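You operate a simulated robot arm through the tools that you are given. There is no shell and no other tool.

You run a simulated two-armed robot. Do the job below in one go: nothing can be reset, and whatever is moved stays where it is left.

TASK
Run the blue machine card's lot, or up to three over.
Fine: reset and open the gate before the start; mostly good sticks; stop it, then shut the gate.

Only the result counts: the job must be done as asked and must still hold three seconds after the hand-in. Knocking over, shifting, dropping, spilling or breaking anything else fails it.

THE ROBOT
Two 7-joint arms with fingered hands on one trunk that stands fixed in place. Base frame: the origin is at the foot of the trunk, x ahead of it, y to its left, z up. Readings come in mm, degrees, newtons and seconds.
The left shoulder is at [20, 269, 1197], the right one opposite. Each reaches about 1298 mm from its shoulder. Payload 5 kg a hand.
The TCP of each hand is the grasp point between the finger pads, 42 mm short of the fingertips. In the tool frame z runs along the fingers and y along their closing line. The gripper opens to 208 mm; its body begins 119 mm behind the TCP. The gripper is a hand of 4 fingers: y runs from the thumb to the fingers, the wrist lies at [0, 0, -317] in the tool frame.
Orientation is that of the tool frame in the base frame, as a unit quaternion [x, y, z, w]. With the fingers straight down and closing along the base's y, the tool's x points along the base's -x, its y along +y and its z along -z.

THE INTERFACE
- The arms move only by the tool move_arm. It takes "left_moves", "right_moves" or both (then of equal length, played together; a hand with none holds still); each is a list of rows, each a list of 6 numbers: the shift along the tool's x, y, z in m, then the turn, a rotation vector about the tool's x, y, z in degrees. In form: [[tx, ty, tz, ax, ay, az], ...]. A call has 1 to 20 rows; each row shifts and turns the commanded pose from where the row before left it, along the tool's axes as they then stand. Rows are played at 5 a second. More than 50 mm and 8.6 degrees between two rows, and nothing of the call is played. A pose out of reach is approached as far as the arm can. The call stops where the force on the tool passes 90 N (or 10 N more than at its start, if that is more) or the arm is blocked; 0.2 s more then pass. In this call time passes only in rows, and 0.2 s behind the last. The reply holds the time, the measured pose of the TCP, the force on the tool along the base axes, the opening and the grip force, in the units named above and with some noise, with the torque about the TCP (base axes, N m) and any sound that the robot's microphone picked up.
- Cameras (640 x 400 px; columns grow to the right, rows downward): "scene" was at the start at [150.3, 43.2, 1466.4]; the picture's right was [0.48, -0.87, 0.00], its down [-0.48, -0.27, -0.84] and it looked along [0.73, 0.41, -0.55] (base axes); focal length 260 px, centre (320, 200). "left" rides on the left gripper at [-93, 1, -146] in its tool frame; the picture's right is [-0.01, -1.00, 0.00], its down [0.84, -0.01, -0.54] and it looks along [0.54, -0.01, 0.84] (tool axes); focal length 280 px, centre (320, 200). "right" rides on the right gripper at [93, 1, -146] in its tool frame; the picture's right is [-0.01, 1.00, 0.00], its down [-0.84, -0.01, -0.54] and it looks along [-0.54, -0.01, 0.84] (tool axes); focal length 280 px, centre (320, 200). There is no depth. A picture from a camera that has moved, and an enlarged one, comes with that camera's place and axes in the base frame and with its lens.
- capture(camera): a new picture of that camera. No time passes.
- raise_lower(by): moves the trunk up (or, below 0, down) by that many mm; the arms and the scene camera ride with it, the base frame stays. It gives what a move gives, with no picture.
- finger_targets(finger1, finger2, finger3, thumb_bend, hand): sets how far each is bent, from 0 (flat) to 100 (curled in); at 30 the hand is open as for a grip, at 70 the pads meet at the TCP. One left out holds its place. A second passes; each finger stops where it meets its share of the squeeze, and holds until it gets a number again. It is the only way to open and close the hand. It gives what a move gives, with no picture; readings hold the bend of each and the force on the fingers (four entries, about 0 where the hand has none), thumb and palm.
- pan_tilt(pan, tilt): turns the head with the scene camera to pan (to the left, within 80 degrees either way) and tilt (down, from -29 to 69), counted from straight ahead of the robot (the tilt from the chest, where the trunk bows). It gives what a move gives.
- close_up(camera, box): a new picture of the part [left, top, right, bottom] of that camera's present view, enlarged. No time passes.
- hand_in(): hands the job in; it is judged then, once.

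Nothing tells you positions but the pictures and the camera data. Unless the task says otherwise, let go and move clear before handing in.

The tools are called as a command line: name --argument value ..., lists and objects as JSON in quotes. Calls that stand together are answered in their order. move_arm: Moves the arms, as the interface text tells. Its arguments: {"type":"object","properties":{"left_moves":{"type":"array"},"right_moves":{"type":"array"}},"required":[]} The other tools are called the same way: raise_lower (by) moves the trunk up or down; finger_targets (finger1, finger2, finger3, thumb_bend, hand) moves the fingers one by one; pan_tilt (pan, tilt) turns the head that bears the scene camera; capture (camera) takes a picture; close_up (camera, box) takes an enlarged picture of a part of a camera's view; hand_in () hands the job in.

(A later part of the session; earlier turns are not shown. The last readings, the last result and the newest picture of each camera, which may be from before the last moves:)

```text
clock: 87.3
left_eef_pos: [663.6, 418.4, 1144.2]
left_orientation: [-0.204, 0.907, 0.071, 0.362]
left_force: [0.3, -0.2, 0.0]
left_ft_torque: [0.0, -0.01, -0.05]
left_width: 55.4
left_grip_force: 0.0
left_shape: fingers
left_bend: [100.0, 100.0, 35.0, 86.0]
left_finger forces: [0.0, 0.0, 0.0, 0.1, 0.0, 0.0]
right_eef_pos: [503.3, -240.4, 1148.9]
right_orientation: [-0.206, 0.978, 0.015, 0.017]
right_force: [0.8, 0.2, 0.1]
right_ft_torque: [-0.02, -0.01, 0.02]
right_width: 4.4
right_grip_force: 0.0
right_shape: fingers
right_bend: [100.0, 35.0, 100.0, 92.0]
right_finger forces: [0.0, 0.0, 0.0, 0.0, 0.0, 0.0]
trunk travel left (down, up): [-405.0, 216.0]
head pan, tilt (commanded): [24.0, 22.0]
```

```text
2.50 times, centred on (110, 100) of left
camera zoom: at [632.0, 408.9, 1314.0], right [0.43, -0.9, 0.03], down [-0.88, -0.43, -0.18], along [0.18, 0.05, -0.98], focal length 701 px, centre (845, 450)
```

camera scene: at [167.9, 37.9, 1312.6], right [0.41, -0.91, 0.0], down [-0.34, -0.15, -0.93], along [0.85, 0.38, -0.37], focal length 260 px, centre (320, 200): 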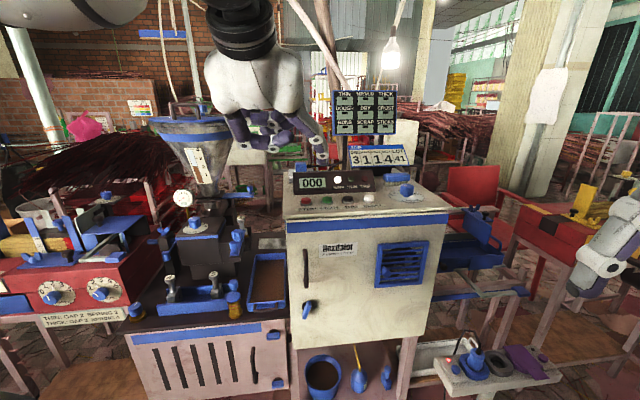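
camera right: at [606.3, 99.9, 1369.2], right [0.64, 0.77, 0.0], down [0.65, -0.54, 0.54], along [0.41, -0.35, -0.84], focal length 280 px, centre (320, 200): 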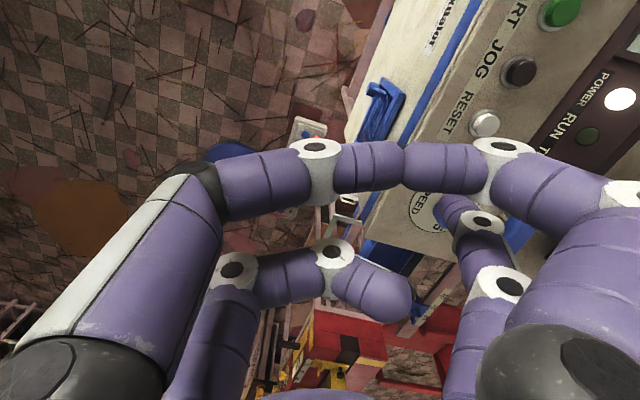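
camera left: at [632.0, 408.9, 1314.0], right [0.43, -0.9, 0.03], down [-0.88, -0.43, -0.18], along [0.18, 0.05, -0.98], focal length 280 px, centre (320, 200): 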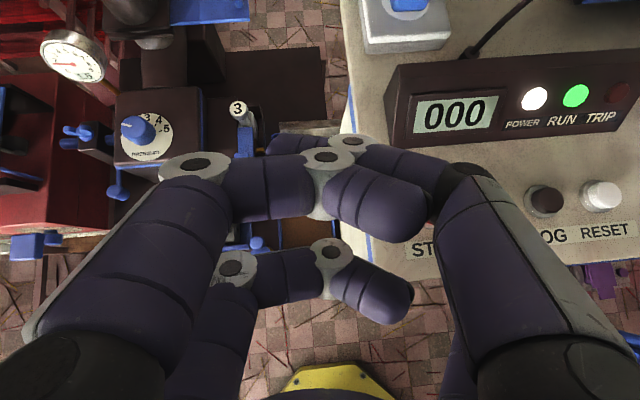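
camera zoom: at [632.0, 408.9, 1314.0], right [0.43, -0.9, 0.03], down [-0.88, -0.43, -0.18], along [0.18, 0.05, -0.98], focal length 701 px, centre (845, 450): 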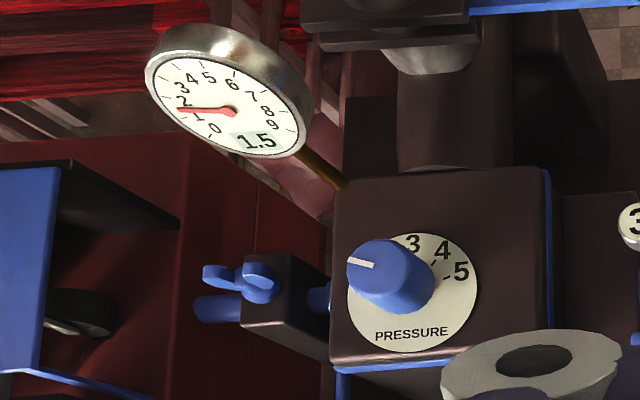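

Pressure is building (1.5). Keep waiting.

move_arm --left_moves '[[0, 0, 0, 0, 0, 0], [0, 0, 0, 0, 0, 0], [0, 0, 0, 0, 0, 0], [0, 0, 0, 0, 0, 0], [0, 0, 0, 0, 0, 0], [0, 0, 0, 0, 0, 0], [0, 0, 0, 0, 0, 0], [0, 0, 0, 0, 0, 0], [0, 0, 0, 0, 0, 0]]'

capture --camera "left"

capture --camera "scene"

```text
clock: 89.3
left_eef_pos: [664.1, 418.2, 1143.2]
left_orientation: [-0.206, 0.906, 0.071, 0.362]
left_force: [0.2, 0.6, 0.2]
left_ft_torque: [0.01, 0.03, -0.01]
left_width: 55.3
left_grip_force: 0.0
left_shape: fingers
left_bend: [100.0, 100.0, 35.0, 86.0]
left_finger forces: [0.1, 0.0, 0.1, 0.1, 0.1, 0.0]
right_eef_pos: [503.1, -241.0, 1148.2]
right_orientation: [-0.206, 0.978, 0.014, 0.018]
right_force: [0.9, 0.0, -0.4]
right_ft_torque: [0.01, 0.01, 0.02]
right_width: 4.4
right_grip_force: 0.0
right_shape: fingers
right_bend: [100.0, 35.0, 100.0, 92.0]
right_finger forces: [0.0, 0.0, 0.0, 0.1, 0.0, 0.0]
trunk travel left (down, up): [-405.0, 216.0]
head pan, tilt (commanded): [24.0, 22.0]
```

```text
taken
camera left: at [632.0, 408.9, 1314.0], right [0.43, -0.9, 0.03], down [-0.88, -0.43, -0.18], along [0.18, 0.05, -0.98], focal length 280 px, centre (320, 200)
```

left: 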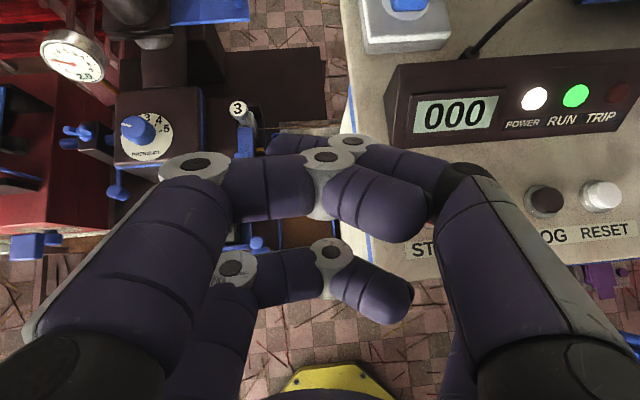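

```text
taken
camera scene: at [168.0, 37.8, 1312.6], right [0.41, -0.91, 0.0], down [-0.34, -0.15, -0.93], along [0.85, 0.38, -0.37], focal length 260 px, centre (320, 200)
```

scene: 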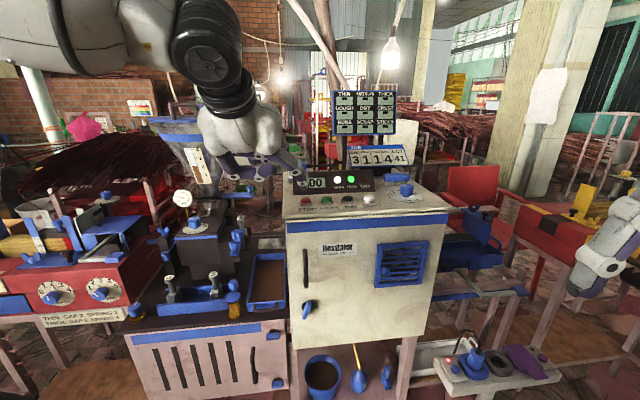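

move_arm --left_moves '[[0, 0, 0, 0, 0, 0], [0, 0, 0, 0, 0, 0], [0, 0, 0, 0, 0, 0], [0, 0, 0, 0, 0, 0], [0, 0, 0, 0, 0, 0], [0, 0, 0, 0, 0, 0], [0, 0, 0, 0, 0, 0], [0, 0, 0, 0, 0, 0], [0, 0, 0, 0, 0, 0], [0, 0, 0, 0, 0, 0]]'

capture --camera "left"

close_up --camera "scene" --box '[0, 170, 200, 330]'

close_up --camera "scene" --box '[430, 180, 560, 310]'

```text
clock: 91.5
left_eef_pos: [662.7, 418.6, 1144.1]
left_orientation: [-0.205, 0.907, 0.07, 0.361]
left_force: [-0.5, -0.7, -0.3]
left_ft_torque: [0.0, 0.01, -0.03]
left_width: 55.6
left_grip_force: 0.1
left_shape: fingers
left_bend: [100.0, 100.0, 35.0, 86.0]
left_finger forces: [0.0, 0.1, 0.0, 0.1, 0.1, 0.0]
right_eef_pos: [502.5, -240.0, 1149.0]
right_orientation: [-0.206, 0.978, 0.014, 0.017]
right_force: [-0.2, 0.2, 0.4]
right_ft_torque: [-0.01, 0.01, -0.01]
right_width: 4.3
right_grip_force: 0.0
right_shape: fingers
right_bend: [100.0, 35.0, 100.0, 92.0]
right_finger forces: [0.1, 0.0, 0.0, 0.0, 0.0, 0.1]
trunk travel left (down, up): [-405.0, 216.0]
head pan, tilt (commanded): [24.0, 22.0]
```

```text
taken
camera left: at [632.0, 408.9, 1314.0], right [0.43, -0.9, 0.03], down [-0.88, -0.43, -0.18], along [0.18, 0.05, -0.98], focal length 280 px, centre (320, 200)
```

left: 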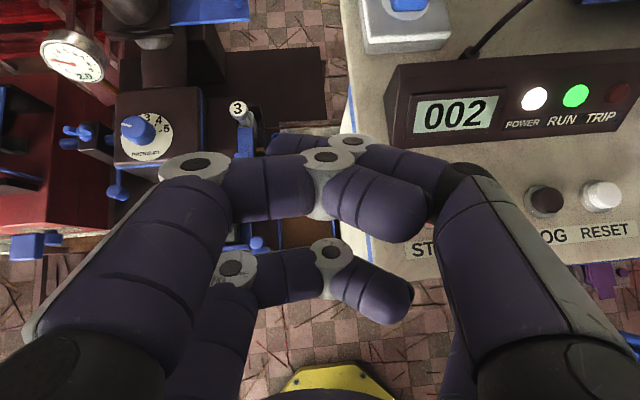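

```text
2.50 times, centred on (100, 250) of scene
camera zoom: at [168.0, 37.8, 1312.6], right [0.41, -0.91, 0.0], down [-0.34, -0.15, -0.93], along [0.85, 0.38, -0.37], focal length 649 px, centre (870, 75)
```

zoom: 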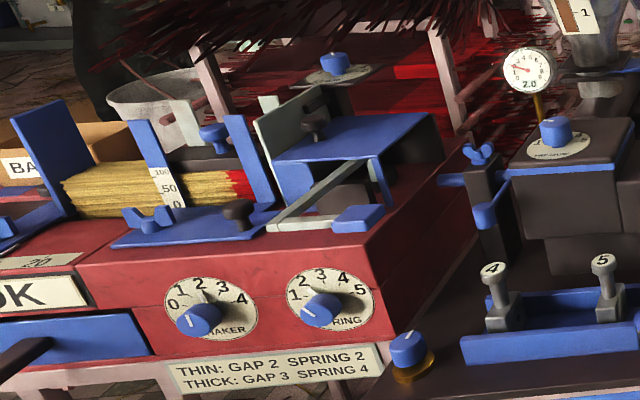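

```text
3.08 times, centred on (495, 245) of scene
camera zoom: at [168.0, 37.8, 1312.6], right [0.41, -0.91, 0.0], down [-0.34, -0.15, -0.93], along [0.85, 0.38, -0.37], focal length 799 px, centre (-218, 62)
```

zoom: 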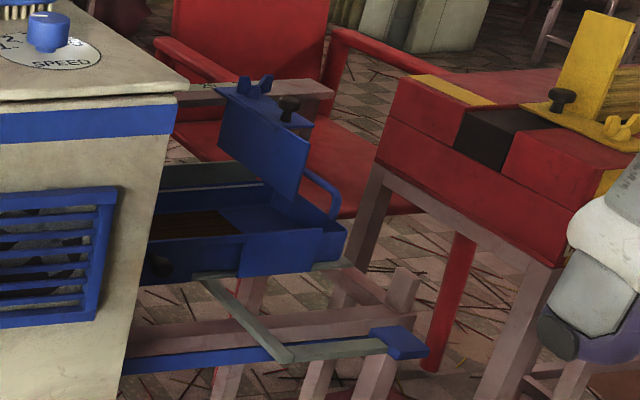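

Counting has begun (002) and brown sticks are appearing in the take-off tray. Continuing.

move_arm --left_moves '[[0, 0, 0, 0, 0, 0], [0, 0, 0, 0, 0, 0], [0, 0, 0, 0, 0, 0], [0, 0, 0, 0, 0, 0], [0, 0, 0, 0, 0, 0], [0, 0, 0, 0, 0, 0], [0, 0, 0, 0, 0, 0], [0, 0, 0, 0, 0, 0], [0, 0, 0, 0, 0, 0], [0, 0, 0, 0, 0, 0]]'

close_up --camera "left" --box '[380, 50, 640, 200]'

close_up --camera "scene" --box '[440, 200, 520, 280]'

```text
clock: 93.8
left_eef_pos: [664.1, 418.5, 1143.6]
left_orientation: [-0.205, 0.907, 0.071, 0.361]
left_force: [0.4, 0.1, 0.0]
left_ft_torque: [-0.02, 0.01, 0.0]
left_width: 55.4
left_grip_force: 0.0
left_shape: fingers
left_bend: [100.0, 100.0, 35.0, 86.0]
left_finger forces: [0.0, 0.1, 0.0, 0.1, 0.0, 0.0]
right_eef_pos: [503.7, -240.5, 1148.4]
right_orientation: [-0.205, 0.978, 0.015, 0.017]
right_force: [0.2, 1.0, -0.8]
right_ft_torque: [-0.02, 0.01, 0.05]
right_width: 4.2
right_grip_force: 0.2
right_shape: fingers
right_bend: [100.0, 35.0, 100.0, 92.0]
right_finger forces: [0.1, 0.0, 0.1, 0.0, 0.0, 0.0]
trunk travel left (down, up): [-405.0, 216.0]
head pan, tilt (commanded): [24.0, 22.0]
```

```text
2.46 times, centred on (510, 125) of left
camera zoom: at [632.0, 408.9, 1314.0], right [0.43, -0.9, 0.03], down [-0.88, -0.43, -0.18], along [0.18, 0.05, -0.98], focal length 690 px, centre (-148, 385)
```

zoom: 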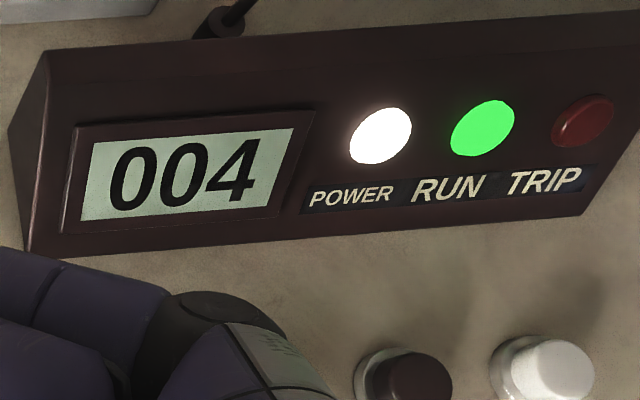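

```text
5.00 times, centred on (480, 240) of scene
camera zoom: at [168.0, 37.8, 1312.6], right [0.41, -0.91, 0.0], down [-0.34, -0.15, -0.93], along [0.85, 0.38, -0.37], focal length 1298 px, centre (-480, 0)
```

zoom: 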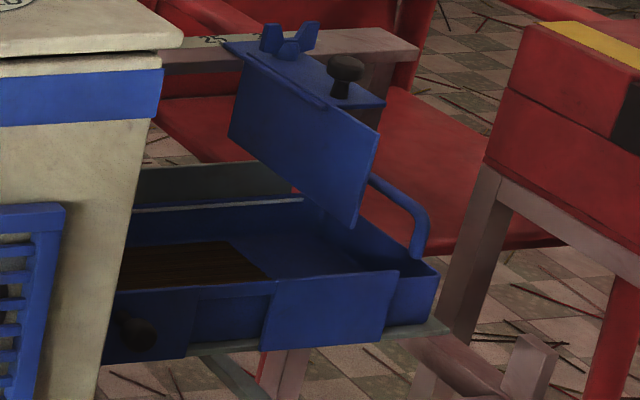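

About one stick a second. Checking stick quality with the right wrist camera (no time passes).

capture --camera "right"

close_up --camera "right" --box '[200, 180, 340, 300]'

close_up --camera "left" --box '[30, 20, 190, 120]'

```text
taken
camera right: at [411.9, -282.6, 1291.4], right [-0.39, 0.92, 0.02], down [0.76, 0.31, 0.57], along [0.52, 0.24, -0.82], focal length 280 px, centre (320, 200)
```

right: 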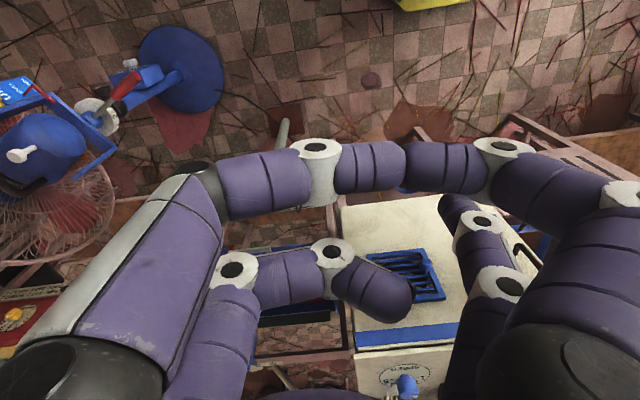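

```text
3.33 times, centred on (270, 240) of right
camera zoom: at [411.9, -282.6, 1291.4], right [-0.39, 0.92, 0.02], down [0.76, 0.31, 0.57], along [0.52, 0.24, -0.82], focal length 935 px, centre (487, 67)
```

zoom: 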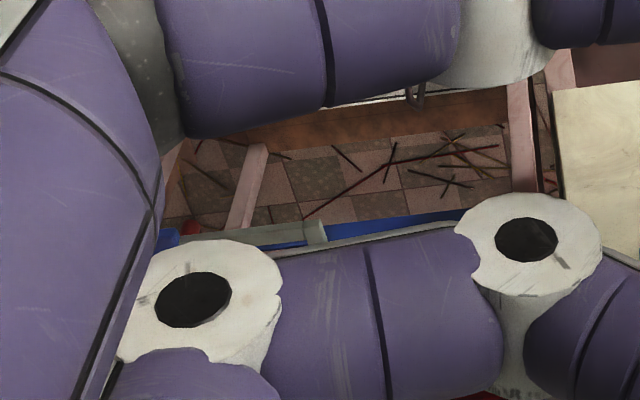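

```text
4.00 times, centred on (110, 70) of left
camera zoom: at [632.0, 408.9, 1314.0], right [0.43, -0.9, 0.03], down [-0.88, -0.43, -0.18], along [0.18, 0.05, -0.98], focal length 1122 px, centre (1160, 720)
```

zoom: 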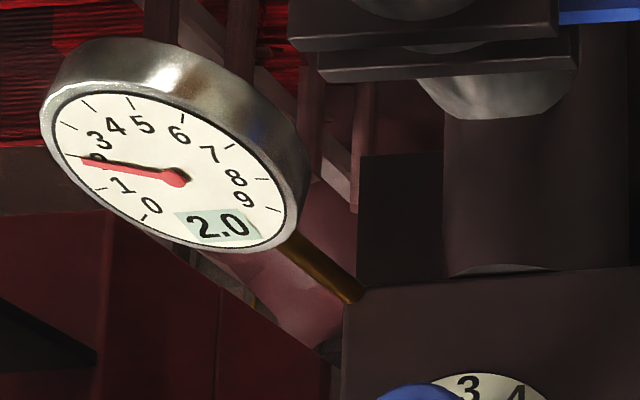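

I'll use the waiting time to open the right hand so its camera can see the tray.

finger_targets --hand "right" --finger1 15 --finger2 15 --finger3 15 --thumb_bend 15

capture --camera "right"

close_up --camera "right" --box '[180, 200, 360, 340]'

close_up --camera "left" --box '[380, 50, 640, 200]'

```text
clock: 94.8
left_eef_pos: [663.0, 418.4, 1145.0]
left_orientation: [-0.205, 0.907, 0.071, 0.361]
left_force: [-0.2, 0.4, 0.0]
left_ft_torque: [0.0, 0.02, -0.01]
left_width: 55.5
left_grip_force: 0.1
left_shape: fingers
left_bend: [100.0, 100.0, 35.0, 86.0]
left_finger forces: [0.0, 0.0, 0.1, 0.0, 0.0, 0.0]
right_eef_pos: [503.4, -240.1, 1148.1]
right_orientation: [-0.205, 0.979, 0.015, 0.018]
right_force: [0.1, 0.2, -1.0]
right_ft_torque: [0.02, 0.0, 0.02]
right_width: 267.3
right_grip_force: 0.1
right_shape: fingers
right_bend: [15.0, 15.0, 15.0, 15.0]
right_finger forces: [0.0, 0.0, 0.0, 0.0, 0.1, 0.1]
trunk travel left (down, up): [-405.0, 216.0]
head pan, tilt (commanded): [24.0, 22.0]
```

```text
taken
camera right: at [411.9, -282.6, 1291.4], right [-0.39, 0.92, 0.02], down [0.76, 0.31, 0.57], along [0.52, 0.24, -0.82], focal length 280 px, centre (320, 200)
```

right: 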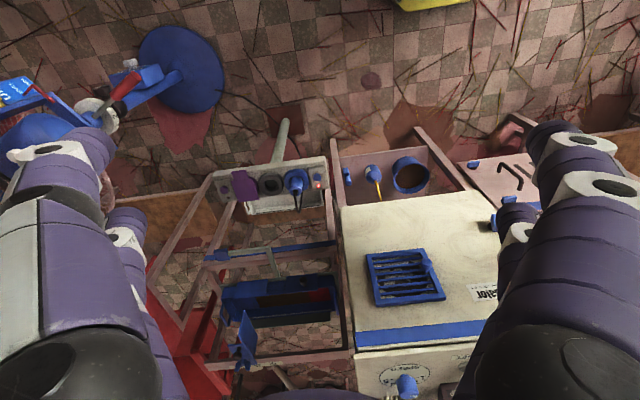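

```text
2.86 times, centred on (270, 270) of right
camera zoom: at [411.9, -282.6, 1291.4], right [-0.39, 0.92, 0.02], down [0.76, 0.31, 0.57], along [0.52, 0.24, -0.82], focal length 801 px, centre (463, 0)
```

zoom: 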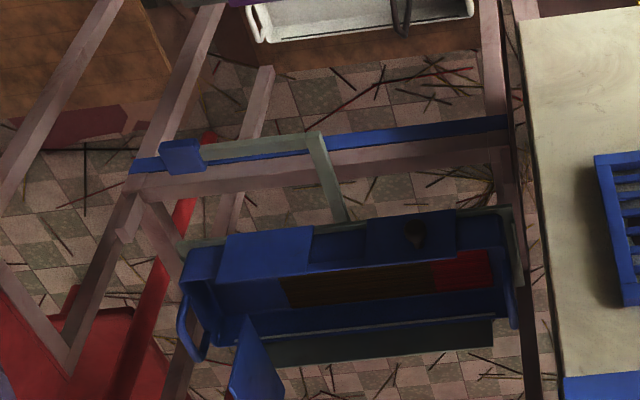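

```text
2.46 times, centred on (510, 125) of left
camera zoom: at [632.0, 409.0, 1314.0], right [0.43, -0.9, 0.03], down [-0.88, -0.43, -0.18], along [0.18, 0.05, -0.98], focal length 690 px, centre (-148, 385)
```

zoom: 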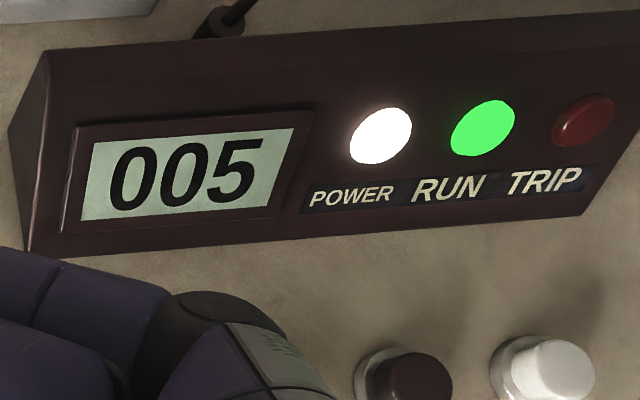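

close_up --camera "right" --box '[215, 265, 345, 325]'

close_up --camera "left" --box '[190, 60, 360, 260]'

```text
4.92 times, centred on (280, 295) of right
camera zoom: at [411.9, -282.6, 1291.4], right [-0.39, 0.92, 0.02], down [0.76, 0.31, 0.57], along [0.52, 0.24, -0.82], focal length 1380 px, centre (517, -268)
```

zoom: 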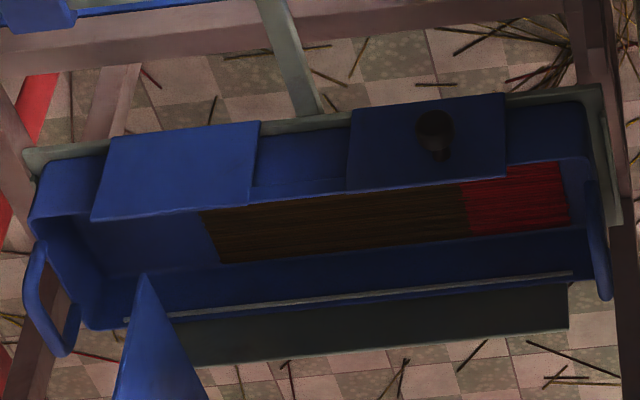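

```text
2.00 times, centred on (275, 160) of left
camera zoom: at [632.0, 409.0, 1314.0], right [0.43, -0.9, 0.03], down [-0.88, -0.43, -0.18], along [0.18, 0.05, -0.98], focal length 561 px, centre (410, 280)
```

zoom: 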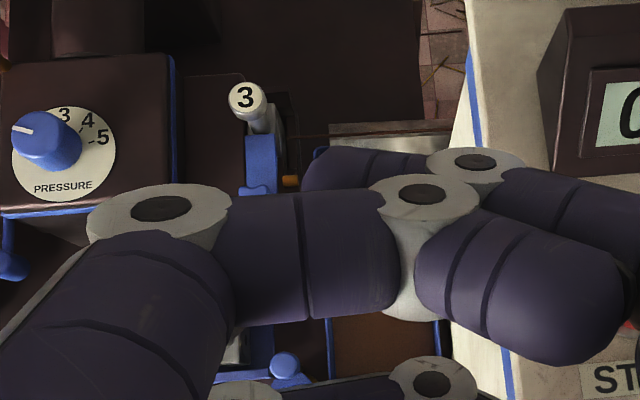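

Sticks look uniform: evenly coated with clean red ends. Waiting on, watching the count.

move_arm --left_moves '[[0, 0, 0, 0, 0, 0], [0, 0, 0, 0, 0, 0], [0, 0, 0, 0, 0, 0], [0, 0, 0, 0, 0, 0], [0, 0, 0, 0, 0, 0], [0, 0, 0, 0, 0, 0], [0, 0, 0, 0, 0, 0], [0, 0, 0, 0, 0, 0], [0, 0, 0, 0, 0, 0], [0, 0, 0, 0, 0, 0], [0, 0, 0, 0, 0, 0], [0, 0, 0, 0, 0, 0], [0, 0, 0, 0, 0, 0], [0, 0, 0, 0, 0, 0], [0, 0, 0, 0, 0, 0], [0, 0, 0, 0, 0, 0], [0, 0, 0, 0, 0, 0], [0, 0, 0, 0, 0, 0], [0, 0, 0, 0, 0, 0], [0, 0, 0, 0, 0, 0]]'

capture --camera "left"

close_up --camera "right" --box '[215, 265, 345, 325]'

```text
clock: 99.0
left_eef_pos: [663.4, 418.4, 1144.0]
left_orientation: [-0.206, 0.906, 0.072, 0.362]
left_force: [0.4, 0.9, 1.3]
left_ft_torque: [0.0, 0.01, 0.02]
left_width: 55.4
left_grip_force: 0.1
left_shape: fingers
left_bend: [100.0, 100.0, 35.0, 86.0]
left_finger forces: [0.0, 0.0, 0.0, 0.0, 0.1, 0.1]
right_eef_pos: [503.4, -240.5, 1148.6]
right_orientation: [-0.205, 0.978, 0.014, 0.016]
right_force: [0.4, -1.0, 0.2]
right_ft_torque: [-0.04, -0.05, -0.02]
right_width: 266.7
right_grip_force: 0.0
right_shape: fingers
right_bend: [15.0, 15.0, 15.0, 15.0]
right_finger forces: [0.0, 0.0, 0.0, 0.0, 0.0, 0.0]
trunk travel left (down, up): [-405.0, 216.0]
head pan, tilt (commanded): [24.0, 22.0]
```

```text
taken
camera left: at [632.0, 408.9, 1314.0], right [0.43, -0.9, 0.03], down [-0.88, -0.43, -0.18], along [0.18, 0.05, -0.98], focal length 280 px, centre (320, 200)
```

left: 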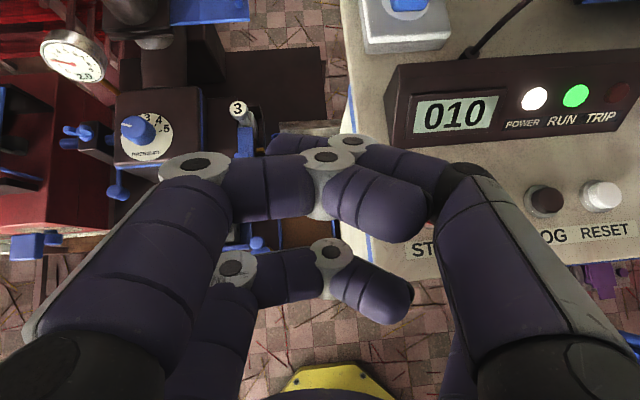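

```text
4.92 times, centred on (280, 295) of right
camera zoom: at [411.9, -282.6, 1291.4], right [-0.39, 0.92, 0.02], down [0.76, 0.31, 0.57], along [0.52, 0.24, -0.82], focal length 1380 px, centre (517, -268)
```

zoom: 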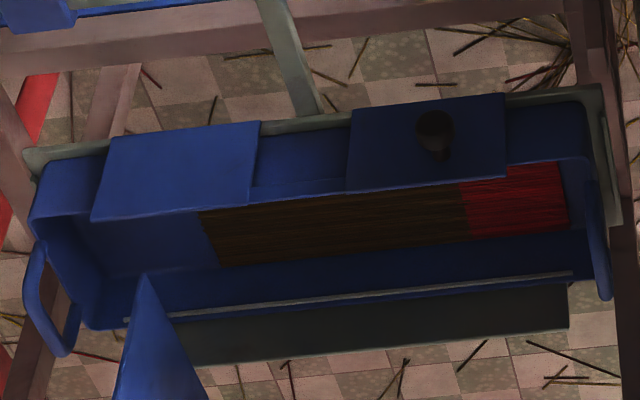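

010, about 1.1 a second. Continuing.

move_arm --left_moves '[[0, 0, 0, 0, 0, 0], [0, 0, 0, 0, 0, 0], [0, 0, 0, 0, 0, 0], [0, 0, 0, 0, 0, 0], [0, 0, 0, 0, 0, 0], [0, 0, 0, 0, 0, 0], [0, 0, 0, 0, 0, 0], [0, 0, 0, 0, 0, 0], [0, 0, 0, 0, 0, 0], [0, 0, 0, 0, 0, 0], [0, 0, 0, 0, 0, 0], [0, 0, 0, 0, 0, 0], [0, 0, 0, 0, 0, 0], [0, 0, 0, 0, 0, 0], [0, 0, 0, 0, 0, 0], [0, 0, 0, 0, 0, 0], [0, 0, 0, 0, 0, 0], [0, 0, 0, 0, 0, 0], [0, 0, 0, 0, 0, 0], [0, 0, 0, 0, 0, 0]]'

move_arm --left_moves '[[0, 0, 0, 0, 0, 0], [0, 0, 0, 0, 0, 0], [0, 0, 0, 0, 0, 0], [0, 0, 0, 0, 0, 0], [0, 0, 0, 0, 0, 0], [0, 0, 0, 0, 0, 0], [0, 0, 0, 0, 0, 0], [0, 0, 0, 0, 0, 0], [0, 0, 0, 0, 0, 0], [0, 0, 0, 0, 0, 0], [0, 0, 0, 0, 0, 0], [0, 0, 0, 0, 0, 0], [0, 0, 0, 0, 0, 0], [0, 0, 0, 0, 0, 0], [0, 0, 0, 0, 0, 0], [0, 0, 0, 0, 0, 0], [0, 0, 0, 0, 0, 0], [0, 0, 0, 0, 0, 0], [0, 0, 0, 0, 0, 0], [0, 0, 0, 0, 0, 0]]'

capture --camera "left"

close_up --camera "right" --box '[215, 265, 345, 325]'

```text
clock: 103.2
left_eef_pos: [663.9, 419.0, 1144.2]
left_orientation: [-0.205, 0.907, 0.071, 0.362]
left_force: [-0.7, 0.0, 0.4]
left_ft_torque: [-0.02, 0.01, -0.03]
left_width: 55.4
left_grip_force: 0.1
left_shape: fingers
left_bend: [100.0, 100.0, 35.0, 86.0]
left_finger forces: [0.0, 0.0, 0.1, 0.0, 0.0, 0.1]
right_eef_pos: [502.3, -239.8, 1147.8]
right_orientation: [-0.205, 0.979, 0.014, 0.018]
right_force: [0.4, -0.9, 0.1]
right_ft_torque: [0.02, 0.01, 0.03]
right_width: 267.2
right_grip_force: 0.0
right_shape: fingers
right_bend: [15.0, 15.0, 15.0, 15.0]
right_finger forces: [0.1, 0.0, 0.1, 0.0, 0.0, 0.0]
trunk travel left (down, up): [-405.0, 216.0]
head pan, tilt (commanded): [24.0, 22.0]
```

```text
clock: 107.3
left_eef_pos: [663.0, 418.2, 1144.3]
left_orientation: [-0.205, 0.907, 0.071, 0.362]
left_force: [-0.2, 0.0, -0.9]
left_ft_torque: [0.01, -0.02, -0.01]
left_width: 55.2
left_grip_force: 0.0
left_shape: fingers
left_bend: [100.0, 100.0, 35.0, 86.0]
left_finger forces: [0.0, 0.0, 0.1, 0.1, 0.1, 0.0]
right_eef_pos: [502.6, -240.4, 1147.5]
right_orientation: [-0.206, 0.978, 0.015, 0.018]
right_force: [-0.2, -0.1, -0.5]
right_ft_torque: [0.0, -0.03, 0.0]
right_width: 267.0
right_grip_force: 0.1
right_shape: fingers
right_bend: [15.0, 15.0, 15.0, 15.0]
right_finger forces: [0.0, 0.1, 0.2, 0.0, 0.0, 0.1]
trunk travel left (down, up): [-405.0, 216.0]
head pan, tilt (commanded): [24.0, 22.0]
```

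```text
taken
camera left: at [632.0, 408.9, 1314.0], right [0.43, -0.9, 0.03], down [-0.88, -0.43, -0.18], along [0.18, 0.05, -0.98], focal length 280 px, centre (320, 200)
```

left: 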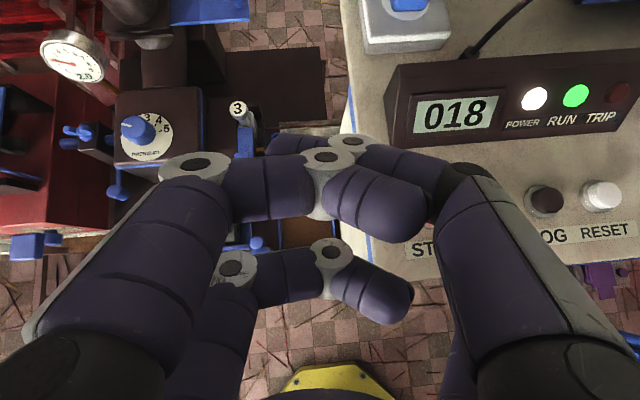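

```text
4.92 times, centred on (280, 295) of right
camera zoom: at [411.9, -282.6, 1291.4], right [-0.39, 0.92, 0.02], down [0.76, 0.31, 0.57], along [0.52, 0.24, -0.82], focal length 1380 px, centre (517, -268)
```

zoom: 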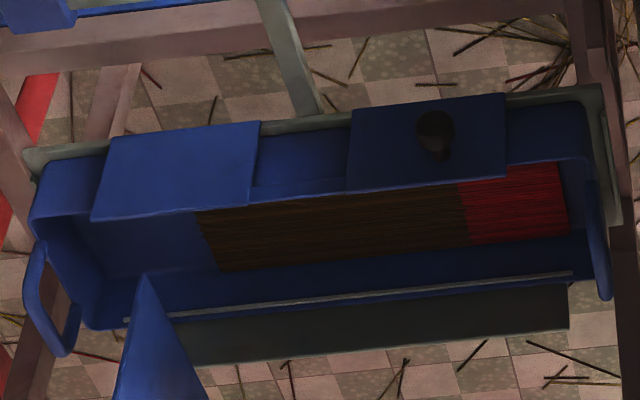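

018. During the wait I'll bring the tip a little lower above STOP and verify alignment.

move_arm --left_moves '[[0, 0, 0, 0, 0, 0], [0.0048, -0.0024, 0.0051, 0, 0, 0], [0.0044, 0.0001, 0.0047, 0, 0, 0], [0, 0, 0, 0, 0, 0], [0, 0, 0, 0, 0, 0], [0, 0, 0, 0, 0, 0], [0, 0, 0, 0, 0, 0], [0, 0, 0, 0, 0, 0], [0, 0, 0, 0, 0, 0], [0, 0, 0, 0, 0, 0], [0, 0, 0, 0, 0, 0], [0, 0, 0, 0, 0, 0], [0, 0, 0, 0, 0, 0], [0, 0, 0, 0, 0, 0], [0, 0, 0, 0, 0, 0], [0, 0, 0, 0, 0, 0], [0, 0, 0, 0, 0, 0], [0, 0, 0, 0, 0, 0], [0, 0, 0, 0, 0, 0], [0, 0, 0, 0, 0, 0]]'

close_up --camera "scene" --box '[240, 110, 400, 230]'

close_up --camera "left" --box '[380, 50, 640, 200]'

```text
clock: 111.5
left_eef_pos: [664.3, 416.5, 1129.9]
left_orientation: [-0.206, 0.907, 0.071, 0.361]
left_force: [0.8, 0.1, 0.2]
left_ft_torque: [0.0, 0.0, -0.05]
left_width: 55.2
left_grip_force: 0.0
left_shape: fingers
left_bend: [100.0, 100.0, 35.0, 86.0]
left_finger forces: [0.0, 0.0, 0.0, 0.0, 0.0, 0.0]
right_eef_pos: [502.2, -240.0, 1149.1]
right_orientation: [-0.205, 0.978, 0.015, 0.017]
right_force: [0.1, -0.2, 0.9]
right_ft_torque: [0.02, 0.02, -0.01]
right_width: 267.0
right_grip_force: 0.0
right_shape: fingers
right_bend: [15.0, 15.0, 15.0, 15.0]
right_finger forces: [0.1, 0.1, 0.0, 0.0, 0.1, 0.0]
trunk travel left (down, up): [-405.0, 216.0]
head pan, tilt (commanded): [24.0, 22.0]
```

```text
3.33 times, centred on (320, 170) of scene
camera zoom: at [168.0, 37.9, 1312.6], right [0.41, -0.91, 0.0], down [-0.34, -0.15, -0.93], along [0.85, 0.38, -0.37], focal length 865 px, centre (320, 300)
```

zoom: 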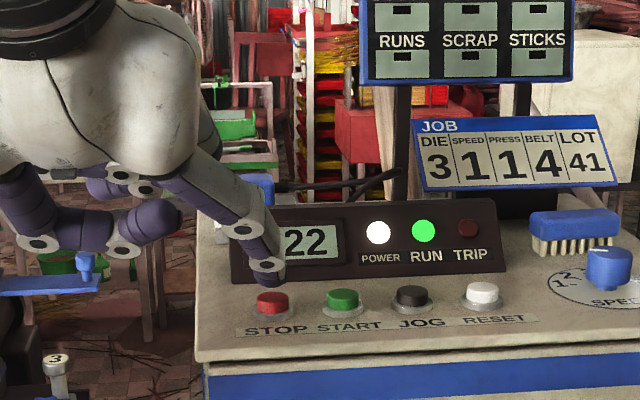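

```text
2.46 times, centred on (510, 125) of left
camera zoom: at [632.9, 406.0, 1299.9], right [0.43, -0.9, 0.03], down [-0.88, -0.43, -0.18], along [0.18, 0.05, -0.98], focal length 690 px, centre (-148, 385)
```

zoom: 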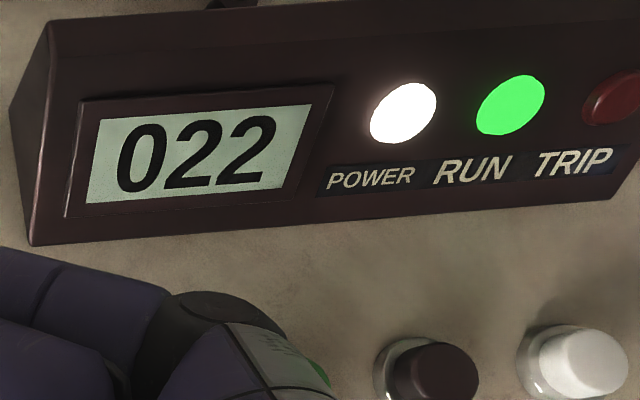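

022. Aligned with STOP. Continuing the wait.

move_arm --left_moves '[[0, -0.0018, 0, 0, 0, 0], [0, 0, 0, 0, 0, 0], [0, 0, 0, 0, 0, 0], [0, 0, 0, 0, 0, 0], [0, 0, 0, 0, 0, 0], [0, 0, 0, 0, 0, 0], [0, 0, 0, 0, 0, 0], [0, 0, 0, 0, 0, 0], [0, 0, 0, 0, 0, 0], [0, 0, 0, 0, 0, 0], [0, 0, 0, 0, 0, 0], [0, 0, 0, 0, 0, 0], [0, 0, 0, 0, 0, 0], [0, 0, 0, 0, 0, 0], [0, 0, 0, 0, 0, 0], [0, 0, 0, 0, 0, 0], [0, 0, 0, 0, 0, 0], [0, 0, 0, 0, 0, 0], [0, 0, 0, 0, 0, 0], [0, 0, 0, 0, 0, 0]]'

move_arm --left_moves '[[0, 0, 0, 0, 0, 0], [0, 0, 0, 0, 0, 0], [0, 0, 0, 0, 0, 0], [0, 0, 0, 0, 0, 0], [0, 0, 0, 0, 0, 0], [0, 0, 0, 0, 0, 0], [0, 0, 0, 0, 0, 0], [0, 0, 0, 0, 0, 0], [0, 0, 0, 0, 0, 0], [0, 0, 0, 0, 0, 0], [0, 0, 0, 0, 0, 0], [0, 0, 0, 0, 0, 0], [0, 0, 0, 0, 0, 0], [0, 0, 0, 0, 0, 0], [0, 0, 0, 0, 0, 0], [0, 0, 0, 0, 0, 0], [0, 0, 0, 0, 0, 0], [0, 0, 0, 0, 0, 0], [0, 0, 0, 0, 0, 0], [0, 0, 0, 0, 0, 0]]'

close_up --camera "left" --box '[380, 50, 640, 200]'

close_up --camera "right" --box '[215, 265, 345, 325]'

capture --camera "scene"

```text
clock: 115.8
left_eef_pos: [665.5, 413.5, 1130.7]
left_orientation: [-0.205, 0.907, 0.071, 0.362]
left_force: [0.1, 0.8, 0.5]
left_ft_torque: [-0.04, -0.01, -0.04]
left_width: 55.4
left_grip_force: 0.1
left_shape: fingers
left_bend: [100.0, 100.0, 35.0, 86.0]
left_finger forces: [0.1, 0.1, 0.0, 0.0, 0.0, 0.0]
right_eef_pos: [503.2, -239.6, 1148.7]
right_orientation: [-0.205, 0.978, 0.014, 0.018]
right_force: [-0.2, 0.1, -0.1]
right_ft_torque: [-0.01, -0.01, 0.04]
right_width: 267.4
right_grip_force: 0.0
right_shape: fingers
right_bend: [15.0, 15.0, 15.0, 15.0]
right_finger forces: [0.0, 0.1, 0.0, 0.0, 0.1, 0.0]
trunk travel left (down, up): [-405.0, 216.0]
head pan, tilt (commanded): [24.0, 22.0]
```

```text
clock: 120.0
left_eef_pos: [664.2, 412.9, 1130.3]
left_orientation: [-0.206, 0.907, 0.072, 0.361]
left_force: [0.0, 0.6, 0.0]
left_ft_torque: [-0.01, -0.03, -0.02]
left_width: 55.4
left_grip_force: 0.0
left_shape: fingers
left_bend: [100.0, 100.0, 35.0, 86.0]
left_finger forces: [0.1, 0.0, 0.0, 0.1, 0.1, 0.0]
right_eef_pos: [502.6, -240.2, 1148.7]
right_orientation: [-0.206, 0.978, 0.014, 0.016]
right_force: [-0.2, 0.0, -0.8]
right_ft_torque: [0.0, 0.02, 0.02]
right_width: 267.2
right_grip_force: 0.0
right_shape: fingers
right_bend: [15.0, 15.0, 15.0, 15.0]
right_finger forces: [0.1, 0.0, 0.1, 0.0, 0.1, 0.0]
trunk travel left (down, up): [-405.0, 216.0]
head pan, tilt (commanded): [24.0, 22.0]
```

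```text
2.46 times, centred on (510, 125) of left
camera zoom: at [633.6, 403.9, 1300.4], right [0.43, -0.9, 0.03], down [-0.88, -0.43, -0.18], along [0.18, 0.05, -0.98], focal length 690 px, centre (-148, 385)
```

zoom: 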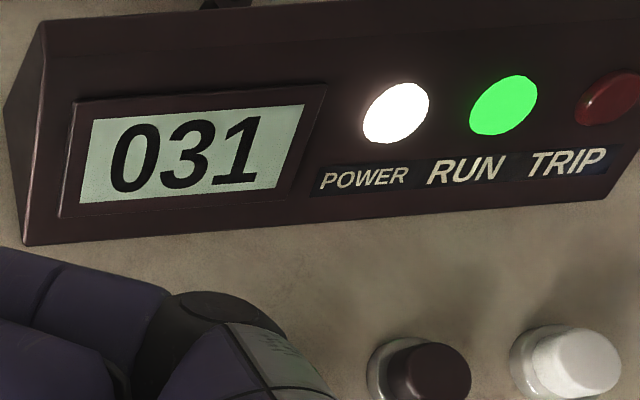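

```text
4.92 times, centred on (280, 295) of right
camera zoom: at [411.9, -282.6, 1291.4], right [-0.39, 0.92, 0.02], down [0.76, 0.31, 0.57], along [0.52, 0.24, -0.82], focal length 1380 px, centre (517, -268)
```

zoom: 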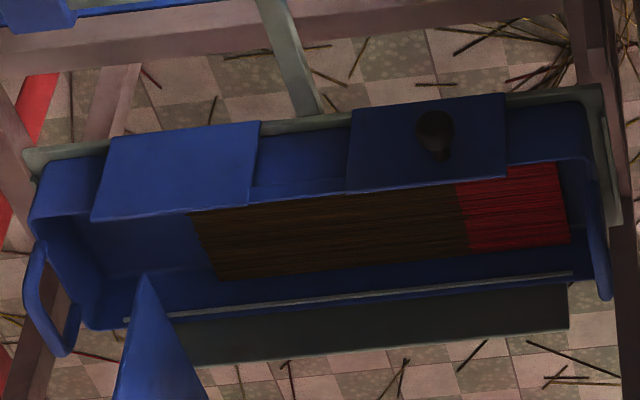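

```text
taken
camera scene: at [168.0, 37.8, 1312.6], right [0.41, -0.91, 0.0], down [-0.34, -0.15, -0.93], along [0.85, 0.38, -0.37], focal length 260 px, centre (320, 200)
```

scene: 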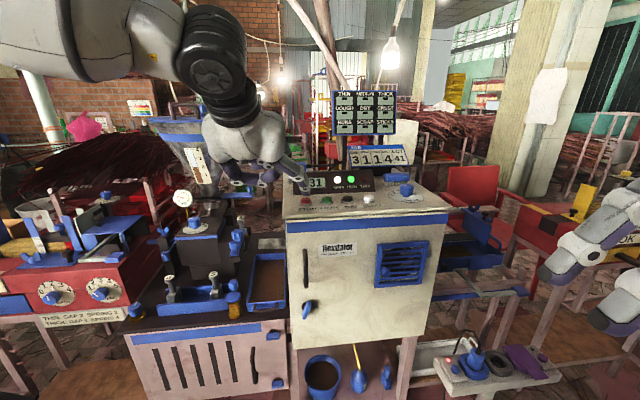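

031. A few more seconds.

move_arm --left_moves '[[0, 0, 0, 0, 0, 0], [0, 0, 0, 0, 0, 0], [0, 0, 0, 0, 0, 0], [0, 0, 0, 0, 0, 0], [0, 0, 0, 0, 0, 0], [0, 0, 0, 0, 0, 0], [0, 0, 0, 0, 0, 0], [0, 0, 0, 0, 0, 0], [0, 0, 0, 0, 0, 0], [0, 0, 0, 0, 0, 0], [0, 0, 0, 0, 0, 0], [0, 0, 0, 0, 0, 0], [0, 0, 0, 0, 0, 0], [0, 0, 0, 0, 0, 0], [0, 0, 0, 0, 0, 0], [0, 0, 0, 0, 0, 0], [0, 0, 0, 0, 0, 0], [0, 0, 0, 0, 0, 0], [0, 0, 0, 0, 0, 0], [0, 0, 0, 0, 0, 0]]'

close_up --camera "left" --box '[380, 50, 640, 200]'

close_up --camera "scene" --box '[240, 110, 400, 230]'

```text
clock: 124.2
left_eef_pos: [665.0, 413.7, 1129.8]
left_orientation: [-0.206, 0.907, 0.072, 0.361]
left_force: [-0.9, -0.5, 0.3]
left_ft_torque: [-0.04, 0.0, 0.03]
left_width: 55.5
left_grip_force: 0.0
left_shape: fingers
left_bend: [100.0, 100.0, 35.0, 86.0]
left_finger forces: [0.0, 0.0, 0.1, 0.0, 0.0, 0.1]
right_eef_pos: [504.0, -239.6, 1148.0]
right_orientation: [-0.205, 0.978, 0.015, 0.017]
right_force: [0.3, 0.5, -0.2]
right_ft_torque: [0.0, -0.02, -0.01]
right_width: 266.9
right_grip_force: 0.0
right_shape: fingers
right_bend: [15.0, 15.0, 15.0, 15.0]
right_finger forces: [0.1, 0.0, 0.0, 0.0, 0.0, 0.0]
trunk travel left (down, up): [-405.0, 216.0]
head pan, tilt (commanded): [24.0, 22.0]
```

```text
2.46 times, centred on (510, 125) of left
camera zoom: at [633.6, 403.9, 1300.4], right [0.43, -0.9, 0.03], down [-0.88, -0.43, -0.18], along [0.18, 0.05, -0.98], focal length 690 px, centre (-148, 385)
```

zoom: 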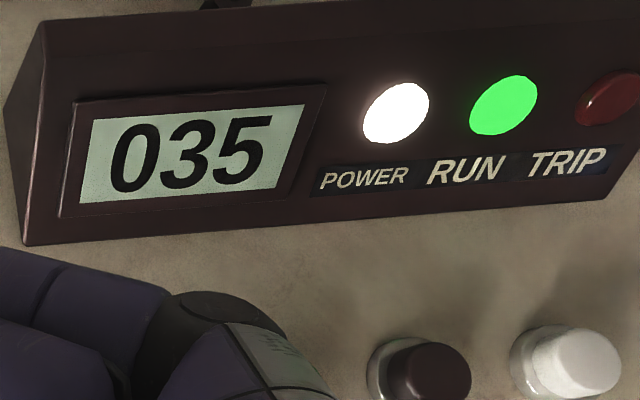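

```text
3.33 times, centred on (320, 170) of scene
camera zoom: at [168.0, 37.8, 1312.6], right [0.41, -0.91, 0.0], down [-0.34, -0.15, -0.93], along [0.85, 0.38, -0.37], focal length 865 px, centre (320, 300)
```

zoom: 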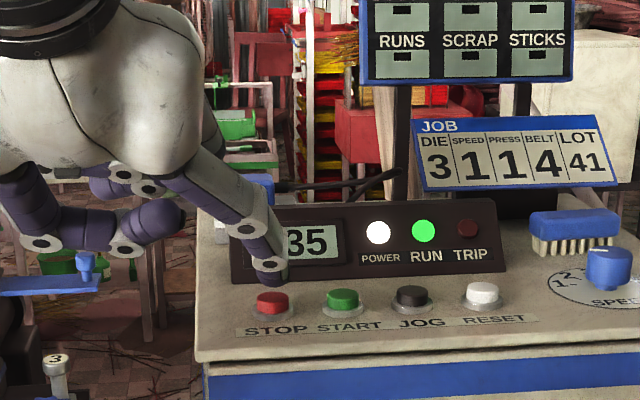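

035. About six to go.

move_arm --left_moves '[[0, 0, 0, 0, 0, 0], [0, 0, 0, 0, 0, 0], [0, 0, 0, 0, 0, 0], [0, 0, 0, 0, 0, 0], [0, 0, 0, 0, 0, 0], [0, 0, 0, 0, 0, 0], [0, 0, 0, 0, 0, 0], [0, 0, 0, 0, 0, 0], [0, 0, 0, 0, 0, 0], [0, 0, 0, 0, 0, 0], [0, 0, 0, 0, 0, 0], [0, 0, 0, 0, 0, 0], [0, 0, 0, 0, 0, 0], [0, 0, 0, 0, 0, 0], [0, 0, 0, 0, 0, 0], [0, 0, 0, 0, 0, 0], [0, 0, 0, 0, 0, 0], [0, 0, 0, 0, 0, 0], [0.0014, 0, 0.0015, 0, 0, 0]]'

close_up --camera "left" --box '[380, 50, 640, 200]'

```text
clock: 128.2
left_eef_pos: [664.8, 412.8, 1127.4]
left_orientation: [-0.206, 0.907, 0.072, 0.362]
left_force: [-0.1, -0.1, -0.6]
left_ft_torque: [-0.02, -0.01, -0.03]
left_width: 55.4
left_grip_force: 0.0
left_shape: fingers
left_bend: [100.0, 100.0, 35.0, 86.0]
left_finger forces: [0.1, 0.0, 0.0, 0.0, 0.0, 0.0]
right_eef_pos: [502.7, -240.4, 1148.9]
right_orientation: [-0.206, 0.978, 0.015, 0.018]
right_force: [0.6, -0.4, 0.7]
right_ft_torque: [0.0, -0.01, 0.01]
right_width: 267.2
right_grip_force: 0.0
right_shape: fingers
right_bend: [15.0, 15.0, 15.0, 15.0]
right_finger forces: [0.0, 0.0, 0.0, 0.1, 0.0, 0.0]
trunk travel left (down, up): [-405.0, 216.0]
head pan, tilt (commanded): [24.0, 22.0]
```

```text
2.46 times, centred on (510, 125) of left
camera zoom: at [634.0, 403.9, 1298.3], right [0.43, -0.9, 0.03], down [-0.88, -0.43, -0.18], along [0.18, 0.05, -0.98], focal length 690 px, centre (-148, 385)
```

zoom: 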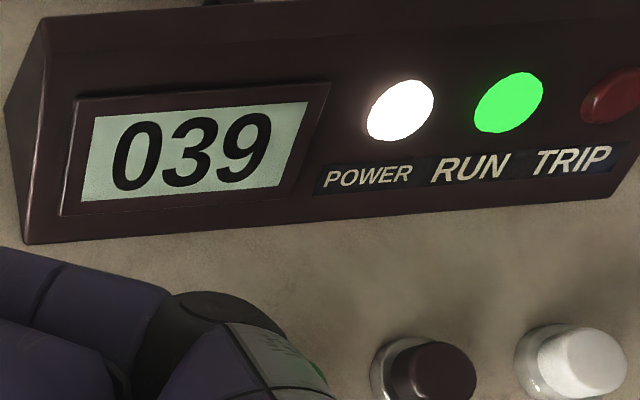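

039. A short wait.

move_arm --left_moves '[[0, 0, 0, 0, 0, 0], [0, 0, 0, 0, 0, 0], [0, 0, 0, 0, 0, 0], [0, 0, 0, 0, 0, 0], [0, 0, 0, 0, 0, 0], [0, 0, 0, 0, 0, 0], [0, 0, 0, 0, 0, 0], [0, 0, 0, 0, 0, 0]]'

close_up --camera "left" --box '[380, 50, 640, 200]'

```text
clock: 129.9
left_eef_pos: [665.2, 413.4, 1128.1]
left_orientation: [-0.206, 0.907, 0.071, 0.361]
left_force: [0.4, -0.5, -0.3]
left_ft_torque: [0.0, 0.0, 0.01]
left_width: 55.6
left_grip_force: 0.0
left_shape: fingers
left_bend: [100.0, 100.0, 35.0, 86.0]
left_finger forces: [0.0, 0.0, 0.1, 0.1, 0.0, 0.1]
right_eef_pos: [503.5, -239.5, 1148.3]
right_orientation: [-0.206, 0.978, 0.015, 0.017]
right_force: [-0.7, -0.8, 0.7]
right_ft_torque: [-0.01, 0.04, 0.02]
right_width: 267.2
right_grip_force: 0.1
right_shape: fingers
right_bend: [15.0, 15.0, 15.0, 15.0]
right_finger forces: [0.0, 0.0, 0.1, 0.0, 0.0, 0.0]
trunk travel left (down, up): [-405.0, 216.0]
head pan, tilt (commanded): [24.0, 22.0]
```

```text
2.46 times, centred on (510, 125) of left
camera zoom: at [633.9, 404.0, 1298.4], right [0.43, -0.9, 0.03], down [-0.88, -0.43, -0.18], along [0.18, 0.05, -0.98], focal length 690 px, centre (-148, 385)
```

zoom: 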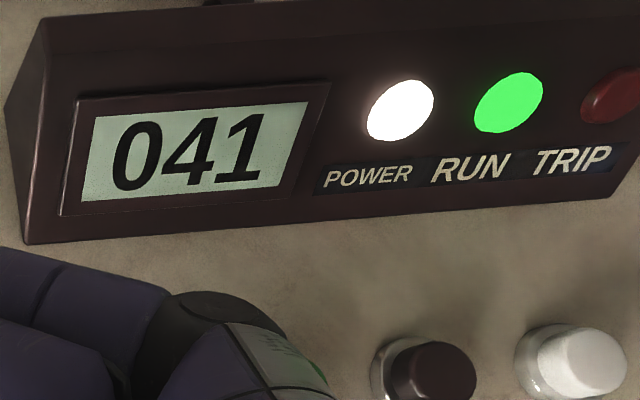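

041 reached – pressing STOP now.

move_arm --left_moves '[[0.0055, 0.0001, 0.0058, 0, 0, 0], [0.0041, 0.0001, 0.0044, 0, 0, 0]]'

close_up --camera "left" --box '[380, 50, 640, 200]'

close_up --camera "scene" --box '[240, 110, 400, 230]'

```text
clock: 130.6
left_eef_pos: [665.1, 414.1, 1115.4]
left_orientation: [-0.205, 0.907, 0.07, 0.361]
left_force: [0.0, 0.1, 1.2]
left_ft_torque: [-0.16, -0.12, -0.01]
left_width: 55.3
left_grip_force: 1.5
left_shape: fingers
left_bend: [100.0, 100.0, 35.0, 86.0]
left_finger forces: [0.0, 0.1, 2.1, 0.0, 0.0, 0.0]
right_eef_pos: [503.2, -240.0, 1147.7]
right_orientation: [-0.206, 0.978, 0.015, 0.017]
right_force: [-0.3, -0.7, -0.4]
right_ft_torque: [-0.02, 0.0, 0.02]
right_width: 267.1
right_grip_force: 0.0
right_shape: fingers
right_bend: [15.0, 15.0, 15.0, 15.0]
right_finger forces: [0.0, 0.0, 0.1, 0.0, 0.0, 0.1]
trunk travel left (down, up): [-405.0, 216.0]
head pan, tilt (commanded): [24.0, 22.0]
heard: click
```

```text
2.46 times, centred on (510, 125) of left
camera zoom: at [633.4, 403.7, 1285.3], right [0.43, -0.9, 0.03], down [-0.88, -0.43, -0.18], along [0.18, 0.05, -0.98], focal length 690 px, centre (-148, 385)
```

zoom: 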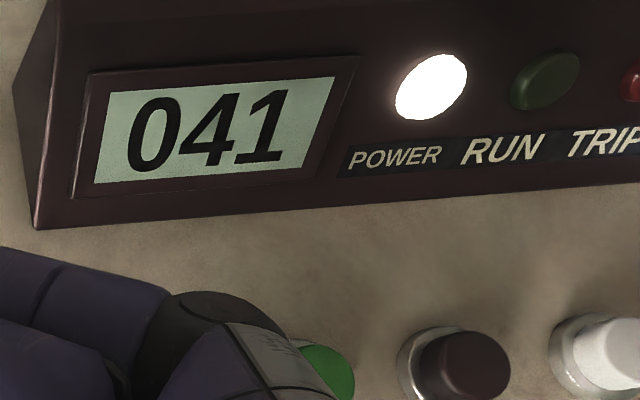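

```text
3.33 times, centred on (320, 170) of scene
camera zoom: at [167.9, 37.8, 1312.7], right [0.41, -0.91, 0.0], down [-0.34, -0.15, -0.93], along [0.85, 0.38, -0.37], focal length 865 px, centre (320, 300)
```

zoom: 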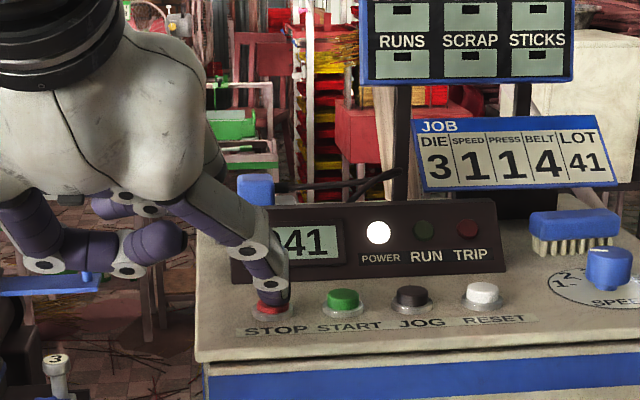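

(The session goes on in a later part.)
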